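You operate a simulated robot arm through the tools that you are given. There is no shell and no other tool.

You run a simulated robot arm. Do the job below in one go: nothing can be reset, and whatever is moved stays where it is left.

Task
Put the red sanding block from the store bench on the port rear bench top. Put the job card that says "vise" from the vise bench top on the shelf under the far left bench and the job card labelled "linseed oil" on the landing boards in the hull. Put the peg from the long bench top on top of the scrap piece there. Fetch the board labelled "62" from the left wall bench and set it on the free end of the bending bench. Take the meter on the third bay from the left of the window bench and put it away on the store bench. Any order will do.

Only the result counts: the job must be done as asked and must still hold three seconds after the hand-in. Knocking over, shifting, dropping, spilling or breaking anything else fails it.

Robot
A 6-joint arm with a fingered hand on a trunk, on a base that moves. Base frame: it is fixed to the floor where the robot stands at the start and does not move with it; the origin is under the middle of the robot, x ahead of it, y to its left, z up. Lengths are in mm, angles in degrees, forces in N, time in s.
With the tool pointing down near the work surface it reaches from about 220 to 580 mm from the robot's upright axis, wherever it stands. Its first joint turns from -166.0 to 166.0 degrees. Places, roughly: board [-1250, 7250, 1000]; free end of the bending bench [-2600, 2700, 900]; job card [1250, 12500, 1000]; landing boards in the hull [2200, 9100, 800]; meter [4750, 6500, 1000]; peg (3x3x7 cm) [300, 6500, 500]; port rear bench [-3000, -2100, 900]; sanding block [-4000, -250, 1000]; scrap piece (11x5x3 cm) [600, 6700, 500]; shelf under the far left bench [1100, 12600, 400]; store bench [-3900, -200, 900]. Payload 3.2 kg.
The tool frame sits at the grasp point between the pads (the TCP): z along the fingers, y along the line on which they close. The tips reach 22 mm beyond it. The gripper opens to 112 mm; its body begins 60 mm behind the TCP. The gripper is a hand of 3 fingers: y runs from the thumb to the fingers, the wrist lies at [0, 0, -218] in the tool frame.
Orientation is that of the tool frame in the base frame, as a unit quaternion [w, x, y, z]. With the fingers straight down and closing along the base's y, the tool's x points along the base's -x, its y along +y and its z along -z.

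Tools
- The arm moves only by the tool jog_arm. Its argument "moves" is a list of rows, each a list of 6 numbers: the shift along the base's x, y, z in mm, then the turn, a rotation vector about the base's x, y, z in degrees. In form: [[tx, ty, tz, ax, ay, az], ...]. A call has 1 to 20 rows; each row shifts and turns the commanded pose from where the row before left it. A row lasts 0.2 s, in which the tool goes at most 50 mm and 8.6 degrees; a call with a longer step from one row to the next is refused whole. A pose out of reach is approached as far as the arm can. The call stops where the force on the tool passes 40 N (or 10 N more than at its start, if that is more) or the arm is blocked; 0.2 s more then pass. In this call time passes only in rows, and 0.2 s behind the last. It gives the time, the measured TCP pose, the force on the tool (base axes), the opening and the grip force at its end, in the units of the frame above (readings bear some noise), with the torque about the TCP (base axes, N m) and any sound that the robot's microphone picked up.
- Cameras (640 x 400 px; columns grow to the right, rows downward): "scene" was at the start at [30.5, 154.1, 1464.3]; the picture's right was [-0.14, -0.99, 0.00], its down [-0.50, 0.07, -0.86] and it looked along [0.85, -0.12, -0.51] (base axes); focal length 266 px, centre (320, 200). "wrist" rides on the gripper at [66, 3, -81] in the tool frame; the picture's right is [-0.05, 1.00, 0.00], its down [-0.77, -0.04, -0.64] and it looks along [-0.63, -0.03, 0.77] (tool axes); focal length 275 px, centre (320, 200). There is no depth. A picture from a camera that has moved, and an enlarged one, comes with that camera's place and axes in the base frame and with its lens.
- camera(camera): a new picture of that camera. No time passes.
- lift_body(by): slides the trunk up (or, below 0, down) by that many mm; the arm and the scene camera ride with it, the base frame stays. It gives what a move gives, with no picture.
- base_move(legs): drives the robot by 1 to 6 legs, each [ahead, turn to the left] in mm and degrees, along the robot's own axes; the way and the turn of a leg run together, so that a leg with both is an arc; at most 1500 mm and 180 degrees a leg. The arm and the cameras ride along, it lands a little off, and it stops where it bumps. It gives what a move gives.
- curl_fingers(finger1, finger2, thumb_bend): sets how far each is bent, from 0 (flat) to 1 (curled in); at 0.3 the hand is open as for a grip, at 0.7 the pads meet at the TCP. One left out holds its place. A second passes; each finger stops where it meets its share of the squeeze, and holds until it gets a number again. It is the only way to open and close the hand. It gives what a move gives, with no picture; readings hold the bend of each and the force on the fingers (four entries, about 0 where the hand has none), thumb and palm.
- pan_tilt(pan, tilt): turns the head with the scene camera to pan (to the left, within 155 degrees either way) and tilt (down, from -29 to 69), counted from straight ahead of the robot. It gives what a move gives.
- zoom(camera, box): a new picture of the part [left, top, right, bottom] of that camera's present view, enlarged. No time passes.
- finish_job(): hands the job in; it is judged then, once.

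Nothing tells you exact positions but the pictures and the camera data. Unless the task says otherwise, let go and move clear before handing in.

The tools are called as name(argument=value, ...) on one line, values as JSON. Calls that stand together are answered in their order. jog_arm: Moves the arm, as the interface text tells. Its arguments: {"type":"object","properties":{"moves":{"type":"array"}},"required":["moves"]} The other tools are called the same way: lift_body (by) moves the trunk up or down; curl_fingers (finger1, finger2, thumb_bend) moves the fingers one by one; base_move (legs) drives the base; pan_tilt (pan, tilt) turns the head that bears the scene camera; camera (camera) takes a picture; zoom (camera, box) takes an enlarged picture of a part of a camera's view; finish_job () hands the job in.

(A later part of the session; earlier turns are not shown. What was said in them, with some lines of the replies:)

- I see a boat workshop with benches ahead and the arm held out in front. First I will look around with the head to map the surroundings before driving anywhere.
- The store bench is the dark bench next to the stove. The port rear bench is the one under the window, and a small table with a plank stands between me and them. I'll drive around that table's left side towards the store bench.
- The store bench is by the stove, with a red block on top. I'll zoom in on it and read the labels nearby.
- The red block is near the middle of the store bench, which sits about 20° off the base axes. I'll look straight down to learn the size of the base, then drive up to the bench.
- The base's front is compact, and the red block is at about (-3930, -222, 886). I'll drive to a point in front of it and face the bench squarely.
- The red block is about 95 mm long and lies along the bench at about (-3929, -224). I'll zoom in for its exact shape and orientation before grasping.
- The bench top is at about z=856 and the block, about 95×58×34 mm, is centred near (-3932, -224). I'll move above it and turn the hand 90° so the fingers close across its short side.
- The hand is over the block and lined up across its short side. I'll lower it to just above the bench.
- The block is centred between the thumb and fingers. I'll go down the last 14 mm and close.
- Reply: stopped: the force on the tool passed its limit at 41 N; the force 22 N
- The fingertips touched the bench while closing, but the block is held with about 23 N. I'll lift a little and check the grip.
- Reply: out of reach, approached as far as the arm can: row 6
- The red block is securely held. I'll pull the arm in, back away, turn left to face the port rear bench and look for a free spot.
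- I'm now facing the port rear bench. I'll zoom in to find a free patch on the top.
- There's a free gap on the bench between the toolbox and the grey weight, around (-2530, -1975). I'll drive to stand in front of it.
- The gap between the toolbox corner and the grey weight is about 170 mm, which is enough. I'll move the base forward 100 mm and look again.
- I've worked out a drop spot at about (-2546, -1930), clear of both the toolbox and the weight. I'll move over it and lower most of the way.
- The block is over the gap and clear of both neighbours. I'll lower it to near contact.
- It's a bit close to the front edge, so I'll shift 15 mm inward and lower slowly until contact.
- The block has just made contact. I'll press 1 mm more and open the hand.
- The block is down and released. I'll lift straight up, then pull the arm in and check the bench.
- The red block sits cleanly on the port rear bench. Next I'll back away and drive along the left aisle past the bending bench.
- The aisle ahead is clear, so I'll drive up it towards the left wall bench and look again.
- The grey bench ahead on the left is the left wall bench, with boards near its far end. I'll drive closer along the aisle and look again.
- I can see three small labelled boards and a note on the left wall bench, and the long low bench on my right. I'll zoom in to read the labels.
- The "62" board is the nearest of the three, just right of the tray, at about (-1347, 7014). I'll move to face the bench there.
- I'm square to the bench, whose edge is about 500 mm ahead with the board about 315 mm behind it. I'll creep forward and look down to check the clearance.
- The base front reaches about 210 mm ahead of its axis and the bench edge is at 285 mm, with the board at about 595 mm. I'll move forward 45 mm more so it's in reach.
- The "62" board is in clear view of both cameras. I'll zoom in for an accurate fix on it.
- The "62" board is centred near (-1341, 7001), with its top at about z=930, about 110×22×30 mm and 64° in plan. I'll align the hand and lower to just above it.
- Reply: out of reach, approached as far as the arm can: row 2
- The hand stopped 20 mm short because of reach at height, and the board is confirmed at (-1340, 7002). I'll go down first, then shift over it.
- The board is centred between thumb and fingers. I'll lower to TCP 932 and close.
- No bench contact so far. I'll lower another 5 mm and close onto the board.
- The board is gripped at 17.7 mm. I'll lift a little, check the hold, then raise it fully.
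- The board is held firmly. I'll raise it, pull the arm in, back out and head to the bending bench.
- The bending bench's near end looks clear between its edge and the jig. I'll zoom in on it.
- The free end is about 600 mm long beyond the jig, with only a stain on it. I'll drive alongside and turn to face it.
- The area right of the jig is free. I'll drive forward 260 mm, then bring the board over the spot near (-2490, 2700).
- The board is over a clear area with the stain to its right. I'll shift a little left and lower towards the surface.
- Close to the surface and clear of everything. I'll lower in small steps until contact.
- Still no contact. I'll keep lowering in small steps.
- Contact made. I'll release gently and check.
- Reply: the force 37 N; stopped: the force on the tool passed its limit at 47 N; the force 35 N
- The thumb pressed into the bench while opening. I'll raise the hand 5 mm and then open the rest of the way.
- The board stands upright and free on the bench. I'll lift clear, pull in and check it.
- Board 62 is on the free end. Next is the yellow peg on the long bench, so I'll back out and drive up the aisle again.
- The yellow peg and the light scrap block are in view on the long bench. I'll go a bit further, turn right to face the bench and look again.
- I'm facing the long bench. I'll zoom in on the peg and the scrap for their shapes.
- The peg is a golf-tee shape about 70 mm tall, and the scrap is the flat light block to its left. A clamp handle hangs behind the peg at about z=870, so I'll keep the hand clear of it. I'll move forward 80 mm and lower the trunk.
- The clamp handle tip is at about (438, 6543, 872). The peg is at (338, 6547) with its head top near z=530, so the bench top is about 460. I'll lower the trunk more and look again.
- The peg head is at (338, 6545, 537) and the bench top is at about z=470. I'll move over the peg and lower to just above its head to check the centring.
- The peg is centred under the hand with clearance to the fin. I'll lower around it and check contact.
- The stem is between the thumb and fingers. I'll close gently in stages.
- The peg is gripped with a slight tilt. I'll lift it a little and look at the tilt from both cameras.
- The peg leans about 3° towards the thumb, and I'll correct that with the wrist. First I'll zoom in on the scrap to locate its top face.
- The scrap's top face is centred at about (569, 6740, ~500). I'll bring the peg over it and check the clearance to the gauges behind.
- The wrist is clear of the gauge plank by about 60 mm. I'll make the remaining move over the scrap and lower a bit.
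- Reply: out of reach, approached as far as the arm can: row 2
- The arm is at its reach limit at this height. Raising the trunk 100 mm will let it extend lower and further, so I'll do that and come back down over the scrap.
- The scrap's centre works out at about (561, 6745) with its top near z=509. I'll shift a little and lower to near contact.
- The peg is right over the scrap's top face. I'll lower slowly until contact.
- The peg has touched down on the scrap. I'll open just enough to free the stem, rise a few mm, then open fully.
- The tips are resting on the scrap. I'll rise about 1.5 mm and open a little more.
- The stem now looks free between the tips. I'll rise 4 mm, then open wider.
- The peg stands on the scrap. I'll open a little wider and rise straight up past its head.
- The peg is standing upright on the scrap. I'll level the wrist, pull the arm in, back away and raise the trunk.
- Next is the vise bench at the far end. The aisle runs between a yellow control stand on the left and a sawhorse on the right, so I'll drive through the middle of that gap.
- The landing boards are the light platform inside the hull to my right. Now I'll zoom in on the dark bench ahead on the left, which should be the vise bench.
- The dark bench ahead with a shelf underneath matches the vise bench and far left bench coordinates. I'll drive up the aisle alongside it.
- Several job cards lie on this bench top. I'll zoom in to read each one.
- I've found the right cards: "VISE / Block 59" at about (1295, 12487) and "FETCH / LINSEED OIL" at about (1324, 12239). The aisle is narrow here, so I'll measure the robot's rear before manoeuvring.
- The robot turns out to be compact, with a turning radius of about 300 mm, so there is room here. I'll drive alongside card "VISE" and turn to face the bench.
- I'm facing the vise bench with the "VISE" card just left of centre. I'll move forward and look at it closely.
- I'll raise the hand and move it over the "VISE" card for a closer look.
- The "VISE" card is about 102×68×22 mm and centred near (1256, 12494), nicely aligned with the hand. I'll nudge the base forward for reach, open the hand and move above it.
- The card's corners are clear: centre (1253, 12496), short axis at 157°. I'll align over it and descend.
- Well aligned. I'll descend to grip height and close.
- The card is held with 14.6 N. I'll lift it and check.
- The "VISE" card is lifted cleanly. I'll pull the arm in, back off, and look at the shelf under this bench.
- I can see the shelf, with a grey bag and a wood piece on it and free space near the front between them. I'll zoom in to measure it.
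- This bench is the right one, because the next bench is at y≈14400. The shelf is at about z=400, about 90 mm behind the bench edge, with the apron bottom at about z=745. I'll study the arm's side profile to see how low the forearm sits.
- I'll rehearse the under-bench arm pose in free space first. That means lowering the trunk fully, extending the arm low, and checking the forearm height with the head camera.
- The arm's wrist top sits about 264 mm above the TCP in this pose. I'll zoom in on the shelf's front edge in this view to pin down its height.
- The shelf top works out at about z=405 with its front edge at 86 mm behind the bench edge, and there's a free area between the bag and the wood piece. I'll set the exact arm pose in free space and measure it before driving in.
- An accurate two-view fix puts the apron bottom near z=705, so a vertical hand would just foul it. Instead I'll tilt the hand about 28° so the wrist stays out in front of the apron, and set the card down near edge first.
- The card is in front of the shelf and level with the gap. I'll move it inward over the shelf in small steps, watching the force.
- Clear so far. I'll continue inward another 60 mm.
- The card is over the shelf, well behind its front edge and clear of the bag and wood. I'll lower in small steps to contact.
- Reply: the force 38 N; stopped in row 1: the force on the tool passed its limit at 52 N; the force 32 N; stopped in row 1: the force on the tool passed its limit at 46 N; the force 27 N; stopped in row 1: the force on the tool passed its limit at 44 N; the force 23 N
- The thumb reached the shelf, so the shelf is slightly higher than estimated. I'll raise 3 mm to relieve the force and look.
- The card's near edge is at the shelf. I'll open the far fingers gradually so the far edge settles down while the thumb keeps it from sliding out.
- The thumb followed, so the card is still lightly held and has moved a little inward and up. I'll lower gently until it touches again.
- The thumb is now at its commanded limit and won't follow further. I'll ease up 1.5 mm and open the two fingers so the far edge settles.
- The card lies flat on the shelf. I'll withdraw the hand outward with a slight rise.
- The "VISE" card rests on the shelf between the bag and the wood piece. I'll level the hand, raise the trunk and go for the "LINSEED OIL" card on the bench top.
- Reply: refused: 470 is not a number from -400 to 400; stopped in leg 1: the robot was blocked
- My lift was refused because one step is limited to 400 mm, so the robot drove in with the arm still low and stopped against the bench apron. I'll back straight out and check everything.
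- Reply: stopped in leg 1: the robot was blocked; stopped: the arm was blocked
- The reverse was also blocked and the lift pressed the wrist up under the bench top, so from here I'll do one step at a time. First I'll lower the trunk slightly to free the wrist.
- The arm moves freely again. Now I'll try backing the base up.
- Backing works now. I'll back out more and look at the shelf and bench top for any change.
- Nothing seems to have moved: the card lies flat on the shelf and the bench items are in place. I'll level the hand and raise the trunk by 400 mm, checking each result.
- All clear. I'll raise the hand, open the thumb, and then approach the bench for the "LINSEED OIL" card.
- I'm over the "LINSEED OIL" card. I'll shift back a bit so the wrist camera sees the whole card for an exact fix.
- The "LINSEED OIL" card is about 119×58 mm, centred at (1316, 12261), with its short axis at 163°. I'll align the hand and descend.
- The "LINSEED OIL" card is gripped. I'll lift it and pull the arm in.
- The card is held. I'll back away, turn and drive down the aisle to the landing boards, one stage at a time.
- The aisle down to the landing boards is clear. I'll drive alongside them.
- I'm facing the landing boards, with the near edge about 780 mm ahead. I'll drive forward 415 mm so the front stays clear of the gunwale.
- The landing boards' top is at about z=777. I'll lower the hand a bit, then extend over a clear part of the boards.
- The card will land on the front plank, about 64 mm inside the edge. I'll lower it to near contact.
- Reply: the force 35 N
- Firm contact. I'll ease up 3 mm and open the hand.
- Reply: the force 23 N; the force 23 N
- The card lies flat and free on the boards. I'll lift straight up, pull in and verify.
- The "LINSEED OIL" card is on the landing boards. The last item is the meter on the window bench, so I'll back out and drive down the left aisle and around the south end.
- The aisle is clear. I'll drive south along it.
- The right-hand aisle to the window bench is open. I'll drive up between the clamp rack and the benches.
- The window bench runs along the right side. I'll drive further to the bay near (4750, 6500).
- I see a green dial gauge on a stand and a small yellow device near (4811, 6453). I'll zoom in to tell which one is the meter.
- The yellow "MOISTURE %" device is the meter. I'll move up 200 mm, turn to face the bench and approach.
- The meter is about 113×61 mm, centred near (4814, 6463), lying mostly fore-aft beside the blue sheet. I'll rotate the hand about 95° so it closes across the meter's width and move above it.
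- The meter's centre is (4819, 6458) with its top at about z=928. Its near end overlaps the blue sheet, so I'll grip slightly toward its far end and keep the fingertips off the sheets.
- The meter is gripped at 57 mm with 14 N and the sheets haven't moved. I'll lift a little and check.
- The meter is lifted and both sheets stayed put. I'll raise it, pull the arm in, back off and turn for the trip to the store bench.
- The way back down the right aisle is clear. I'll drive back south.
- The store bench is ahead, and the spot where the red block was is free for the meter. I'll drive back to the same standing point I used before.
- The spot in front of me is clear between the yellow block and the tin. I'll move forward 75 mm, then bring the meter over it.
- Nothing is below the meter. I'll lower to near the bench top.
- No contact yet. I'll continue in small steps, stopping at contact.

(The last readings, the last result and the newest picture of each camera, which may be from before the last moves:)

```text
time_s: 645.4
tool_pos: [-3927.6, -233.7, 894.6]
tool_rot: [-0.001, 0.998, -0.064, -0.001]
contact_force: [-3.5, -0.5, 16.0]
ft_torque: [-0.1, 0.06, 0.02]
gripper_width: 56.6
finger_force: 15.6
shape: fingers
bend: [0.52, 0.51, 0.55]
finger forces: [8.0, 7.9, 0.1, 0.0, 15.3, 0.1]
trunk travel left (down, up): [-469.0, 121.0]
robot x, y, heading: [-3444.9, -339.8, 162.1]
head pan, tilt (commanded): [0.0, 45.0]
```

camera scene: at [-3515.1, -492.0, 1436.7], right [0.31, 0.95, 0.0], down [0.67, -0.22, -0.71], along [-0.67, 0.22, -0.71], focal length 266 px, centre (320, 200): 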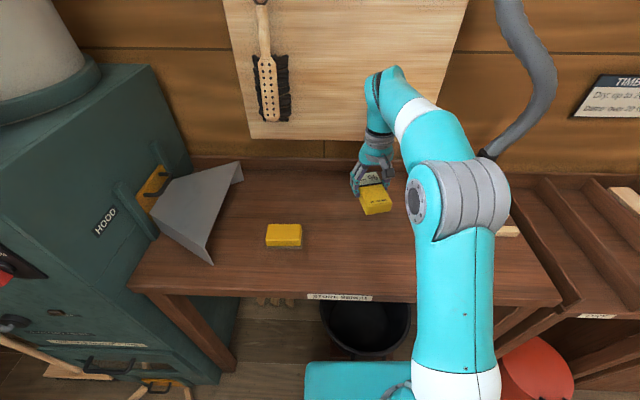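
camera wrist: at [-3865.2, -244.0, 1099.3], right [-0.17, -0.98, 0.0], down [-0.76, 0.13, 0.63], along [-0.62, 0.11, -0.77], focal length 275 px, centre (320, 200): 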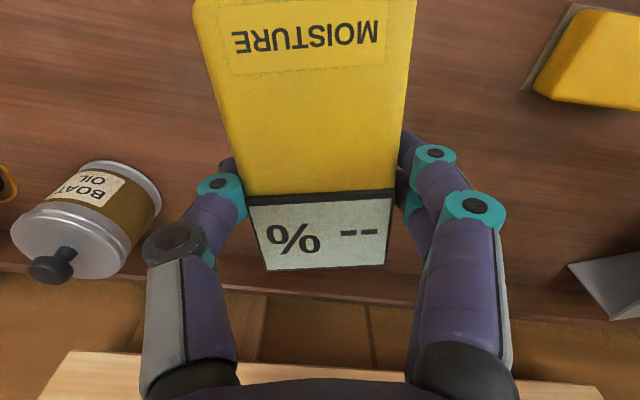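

The meter is down on the bench. I'll release it.

curl_fingers(finger1=0.42, finger2=0.42, thumb_bend=0.42)

curl_fingers(finger1=0.32, finger2=0.32, thumb_bend=0.32)

camera(camera="wrist")

```text
time_s: 646.4
tool_pos: [-3929.9, -233.0, 893.6]
tool_rot: [0.0, 0.998, -0.063, 0.002]
contact_force: [0.3, -0.1, 0.0]
ft_torque: [-0.02, -0.03, 0.01]
gripper_width: 77.8
finger_force: 0.0
shape: fingers
bend: [0.42, 0.42, 0.42]
finger forces: [0.0, 0.0, 0.1, 0.0, 0.0, 0.0]
trunk travel left (down, up): [-469.0, 121.0]
robot x, y, heading: [-3440.6, -338.8, 162.0]
head pan, tilt (commanded): [0.0, 45.0]
```

```text
time_s: 647.4
tool_pos: [-3928.4, -233.9, 894.0]
tool_rot: [0.0, 0.998, -0.064, 0.002]
contact_force: [0.4, 0.1, -0.6]
ft_torque: [0.01, 0.02, -0.01]
gripper_width: 105.8
finger_force: 0.0
shape: fingers
bend: [0.32, 0.32, 0.32]
finger forces: [0.0, 0.0, 0.0, 0.0, 0.0, 0.0]
trunk travel left (down, up): [-469.0, 121.0]
robot x, y, heading: [-3443.0, -340.7, 162.1]
head pan, tilt (commanded): [0.0, 45.0]
```

```text
taken
camera wrist: at [-3864.1, -245.0, 974.8], right [-0.17, -0.98, 0.0], down [-0.76, 0.13, 0.63], along [-0.62, 0.11, -0.77], focal length 275 px, centre (320, 200)
```

wrist: 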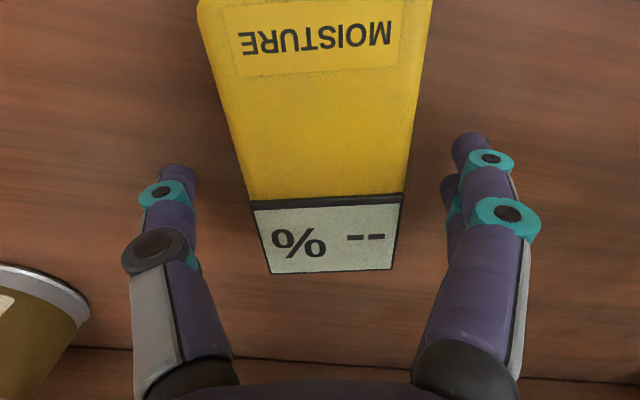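

The meter is released. I'll lift the hand straight up, pull the arm in and check the bench.

jog_arm(moves=[[0, 0, 25, 0, 0, 0], [0, 0, 45, 0, 0, 0], [0, 0, 45, 0, 0, 0], [0, 0, 45, 0, 0, 0], [38, -8, 10, 0, 0, 0], [38, -8, 10, 0, 0, 0], [38, -8, 0, 0, 0, 0], [38, -8, 0, 0, 0, 0]])

camera(camera="scene")

zoom(camera="scene", box=[140, 130, 460, 330])

```text
time_s: 649.2
tool_pos: [-3775.9, -266.4, 1072.9]
tool_rot: [0.0, 0.998, -0.063, 0.001]
contact_force: [0.2, 0.1, 0.6]
ft_torque: [-0.01, 0.03, 0.0]
gripper_width: 105.8
finger_force: 0.1
shape: fingers
bend: [0.32, 0.32, 0.32]
finger forces: [0.1, 0.0, 0.0, 0.1, 0.0, 0.0]
trunk travel left (down, up): [-469.0, 121.0]
robot x, y, heading: [-3444.7, -338.1, 162.6]
head pan, tilt (commanded): [0.0, 45.0]
```

```text
taken
camera scene: at [-3513.6, -492.3, 1436.7], right [0.31, 0.95, 0.0], down [0.67, -0.22, -0.71], along [-0.67, 0.22, -0.71], focal length 266 px, centre (320, 200)
```

scene: 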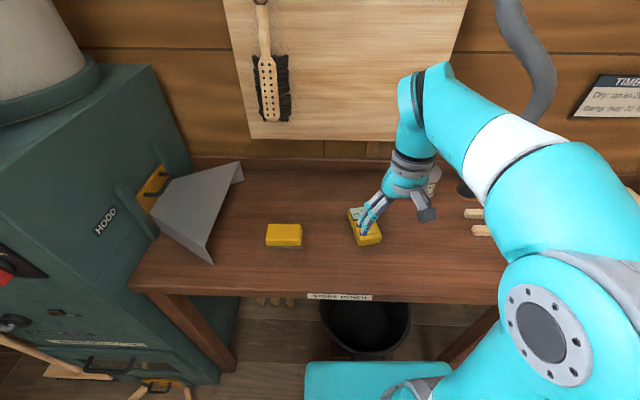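

```text
2.00 times, centred on (300, 230) of scene
camera zoom: at [-3513.6, -492.3, 1436.7], right [0.31, 0.95, 0.0], down [0.67, -0.22, -0.71], along [-0.67, 0.22, -0.71], focal length 532 px, centre (360, 140)
```

zoom: 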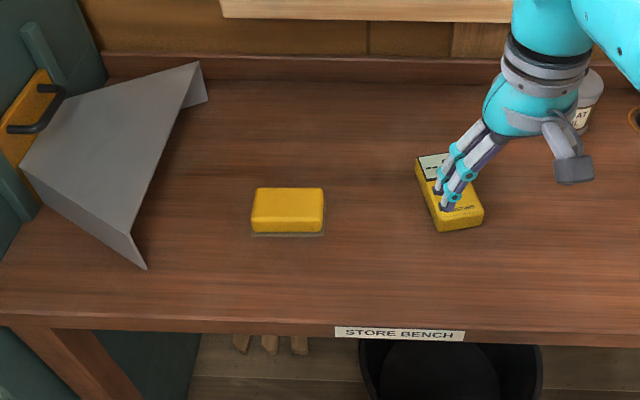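

The meter is on the store bench. I'll back clear and take a last look at the results I can see from here.

base_move(legs=[[-400, 0]])

pan_tilt(pan=70, tilt=20)

camera(camera="scene")

zoom(camera="scene", box=[240, 130, 480, 280])

pan_tilt(pan=-70, tilt=15)

camera(camera="scene")

```text
time_s: 651.7
tool_pos: [-3394.7, -389.9, 1073.0]
tool_rot: [0.0, 0.998, -0.058, 0.001]
contact_force: [1.3, 0.1, -0.5]
ft_torque: [0.0, -0.01, -0.02]
gripper_width: 105.5
finger_force: 0.0
shape: fingers
bend: [0.32, 0.32, 0.32]
finger forces: [0.0, 0.0, 0.1, 0.0, 0.1, 0.0]
trunk travel left (down, up): [-469.0, 121.0]
robot x, y, heading: [-3059.8, -463.3, 162.8]
head pan, tilt (commanded): [0.0, 45.0]
```

```text
time_s: 653.1
tool_pos: [-3394.7, -390.3, 1072.9]
tool_rot: [0.0, 0.998, -0.058, 0.001]
contact_force: [0.2, -0.4, -0.8]
ft_torque: [-0.02, 0.0, 0.0]
gripper_width: 105.6
finger_force: 0.1
shape: fingers
bend: [0.32, 0.32, 0.32]
finger forces: [0.0, 0.1, 0.1, 0.0, 0.0, 0.0]
trunk travel left (down, up): [-469.0, 121.0]
robot x, y, heading: [-3061.3, -461.2, 162.7]
head pan, tilt (commanded): [70.0, 20.0]
```

```text
taken
camera scene: at [-3108.7, -712.1, 1475.4], right [-0.8, 0.61, 0.0], down [0.21, 0.27, -0.94], along [-0.57, -0.75, -0.34], focal length 266 px, centre (320, 200)
```

scene: 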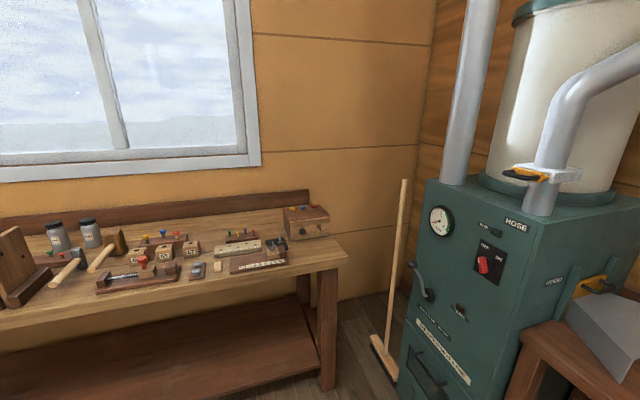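

```text
2.67 times, centred on (360, 205) of scene
camera zoom: at [-3108.7, -712.1, 1475.4], right [-0.8, 0.61, 0.0], down [0.21, 0.27, -0.94], along [-0.57, -0.75, -0.34], focal length 710 px, centre (213, 187)
```

zoom: 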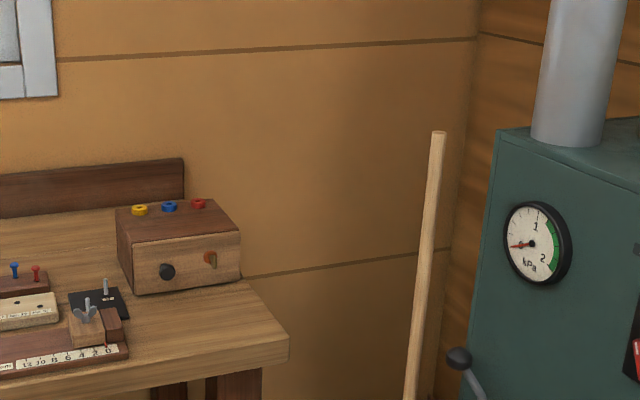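

```text
time_s: 655.4
tool_pos: [-3394.3, -390.9, 1073.6]
tool_rot: [0.0, 0.998, -0.059, 0.001]
contact_force: [-0.4, 0.5, -0.1]
ft_torque: [0.0, 0.01, 0.01]
gripper_width: 105.6
finger_force: 0.1
shape: fingers
bend: [0.32, 0.32, 0.32]
finger forces: [0.1, 0.1, 0.0, 0.0, 0.0, 0.0]
trunk travel left (down, up): [-469.0, 121.0]
robot x, y, heading: [-3062.4, -462.0, 162.9]
head pan, tilt (commanded): [-70.0, 15.0]
```

```text
taken
camera scene: at [-3056.7, -544.8, 1483.6], right [1.0, 0.05, 0.0], down [0.01, -0.26, -0.97], along [-0.05, 0.96, -0.26], focal length 266 px, centre (320, 200)
```

scene: 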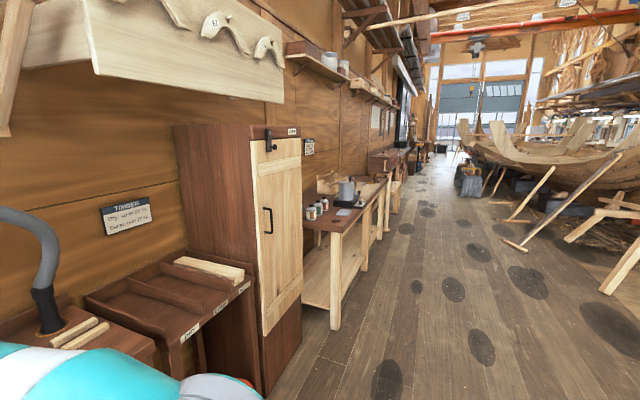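

I'll take one more glance at the red block's bench, then hand in.

pan_tilt(pan=110, tilt=25)

camera(camera="scene")

pan_tilt(pan=-5, tilt=30)

camera(camera="scene")

```text
time_s: 658.1
tool_pos: [-3394.4, -390.5, 1072.8]
tool_rot: [0.0, 0.998, -0.058, 0.001]
contact_force: [0.1, -0.1, 0.6]
ft_torque: [-0.03, 0.0, 0.0]
gripper_width: 105.5
finger_force: 0.1
shape: fingers
bend: [0.32, 0.32, 0.32]
finger forces: [0.0, 0.1, 0.0, 0.0, 0.1, 0.0]
trunk travel left (down, up): [-469.0, 121.0]
robot x, y, heading: [-3059.0, -466.5, 162.7]
head pan, tilt (commanded): [110.0, 25.0]
```

```text
taken
camera scene: at [-3047.9, -730.1, 1467.3], right [-1.0, -0.05, 0.0], down [-0.02, 0.42, -0.91], along [0.04, -0.91, -0.42], focal length 266 px, centre (320, 200)
```

scene: 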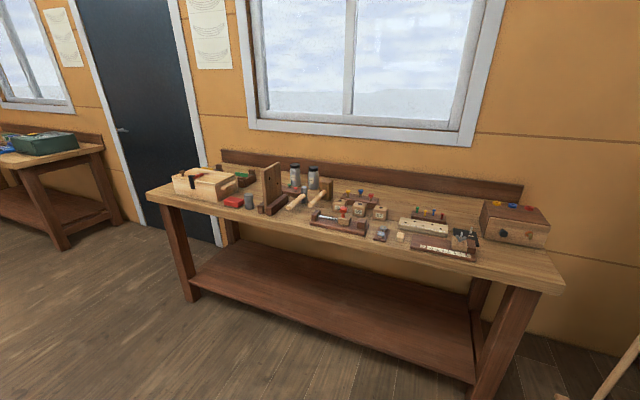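

```text
time_s: 660.0
tool_pos: [-3393.8, -390.2, 1073.7]
tool_rot: [0.0, 0.998, -0.058, 0.001]
contact_force: [-0.1, 0.4, 1.1]
ft_torque: [0.0, 0.02, -0.01]
gripper_width: 105.7
finger_force: 0.1
shape: fingers
bend: [0.32, 0.32, 0.32]
finger forces: [0.0, 0.0, 0.1, 0.0, 0.0, 0.1]
trunk travel left (down, up): [-469.0, 121.0]
robot x, y, heading: [-3064.5, -462.3, 162.7]
head pan, tilt (commanded): [-5.0, 30.0]
```

```text
taken
camera scene: at [-3135.9, -603.8, 1459.4], right [0.38, 0.93, 0.0], down [0.46, -0.19, -0.87], along [-0.8, 0.33, -0.5], focal length 266 px, centre (320, 200)
```

scene: 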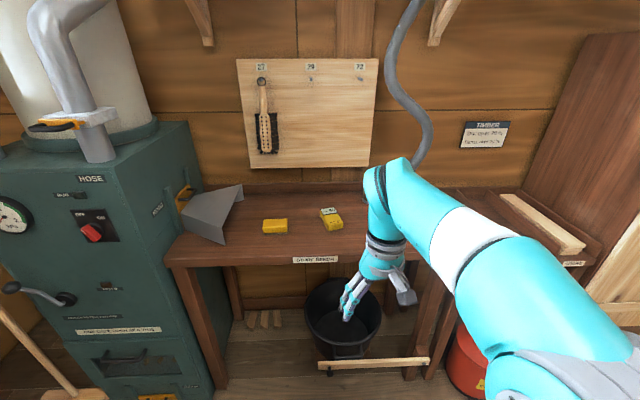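

The red block is on the port rear bench and the meter is on the store bench. The two cards, the peg and the board were each checked when I set them down, and the hand is empty and clear, so I'm handing in the job.

finish_job()

```text
The job is handed in.
```

I placed all six items and handed the job in; I haven't seen a verdict. I saw each item resting where it belongs right after letting go of it. At the end I could only re-check the red block and the meter.

| Item | Where it is now |
|---|---|
| Red sanding block | Port rear bench, between the toolbox and the grey weight |
| "VISE / Block 59" card | Flat on the shelf under the far left bench, between the bag and the wood piece |
| "FETCH / LINSEED OIL" card | Front plank of the landing boards in the hull |
| Peg | Standing upright on the scrap piece on the long bench |
| Board "62" | Standing on edge on the free end of the bending bench |
| Yellow moisture meter | Store bench, where the red block was |

- **Bump at the vise bench:** a trunk lift was refused because it was over the 400 mm limit, and I had already queued the drive that followed it. The robot drove in with the arm low, and the wrist hit the bench just below its top and stopped. The next lift then pressed the wrist up under the bench top before I freed it. I looked over the bench top and shelf afterwards and nothing appeared to have moved.
- **Choice of "vise" card:** a second card on that bench reads "VISE JOB / Block 57". I moved the one headed just "VISE", because it was at the position you gave for the job card.
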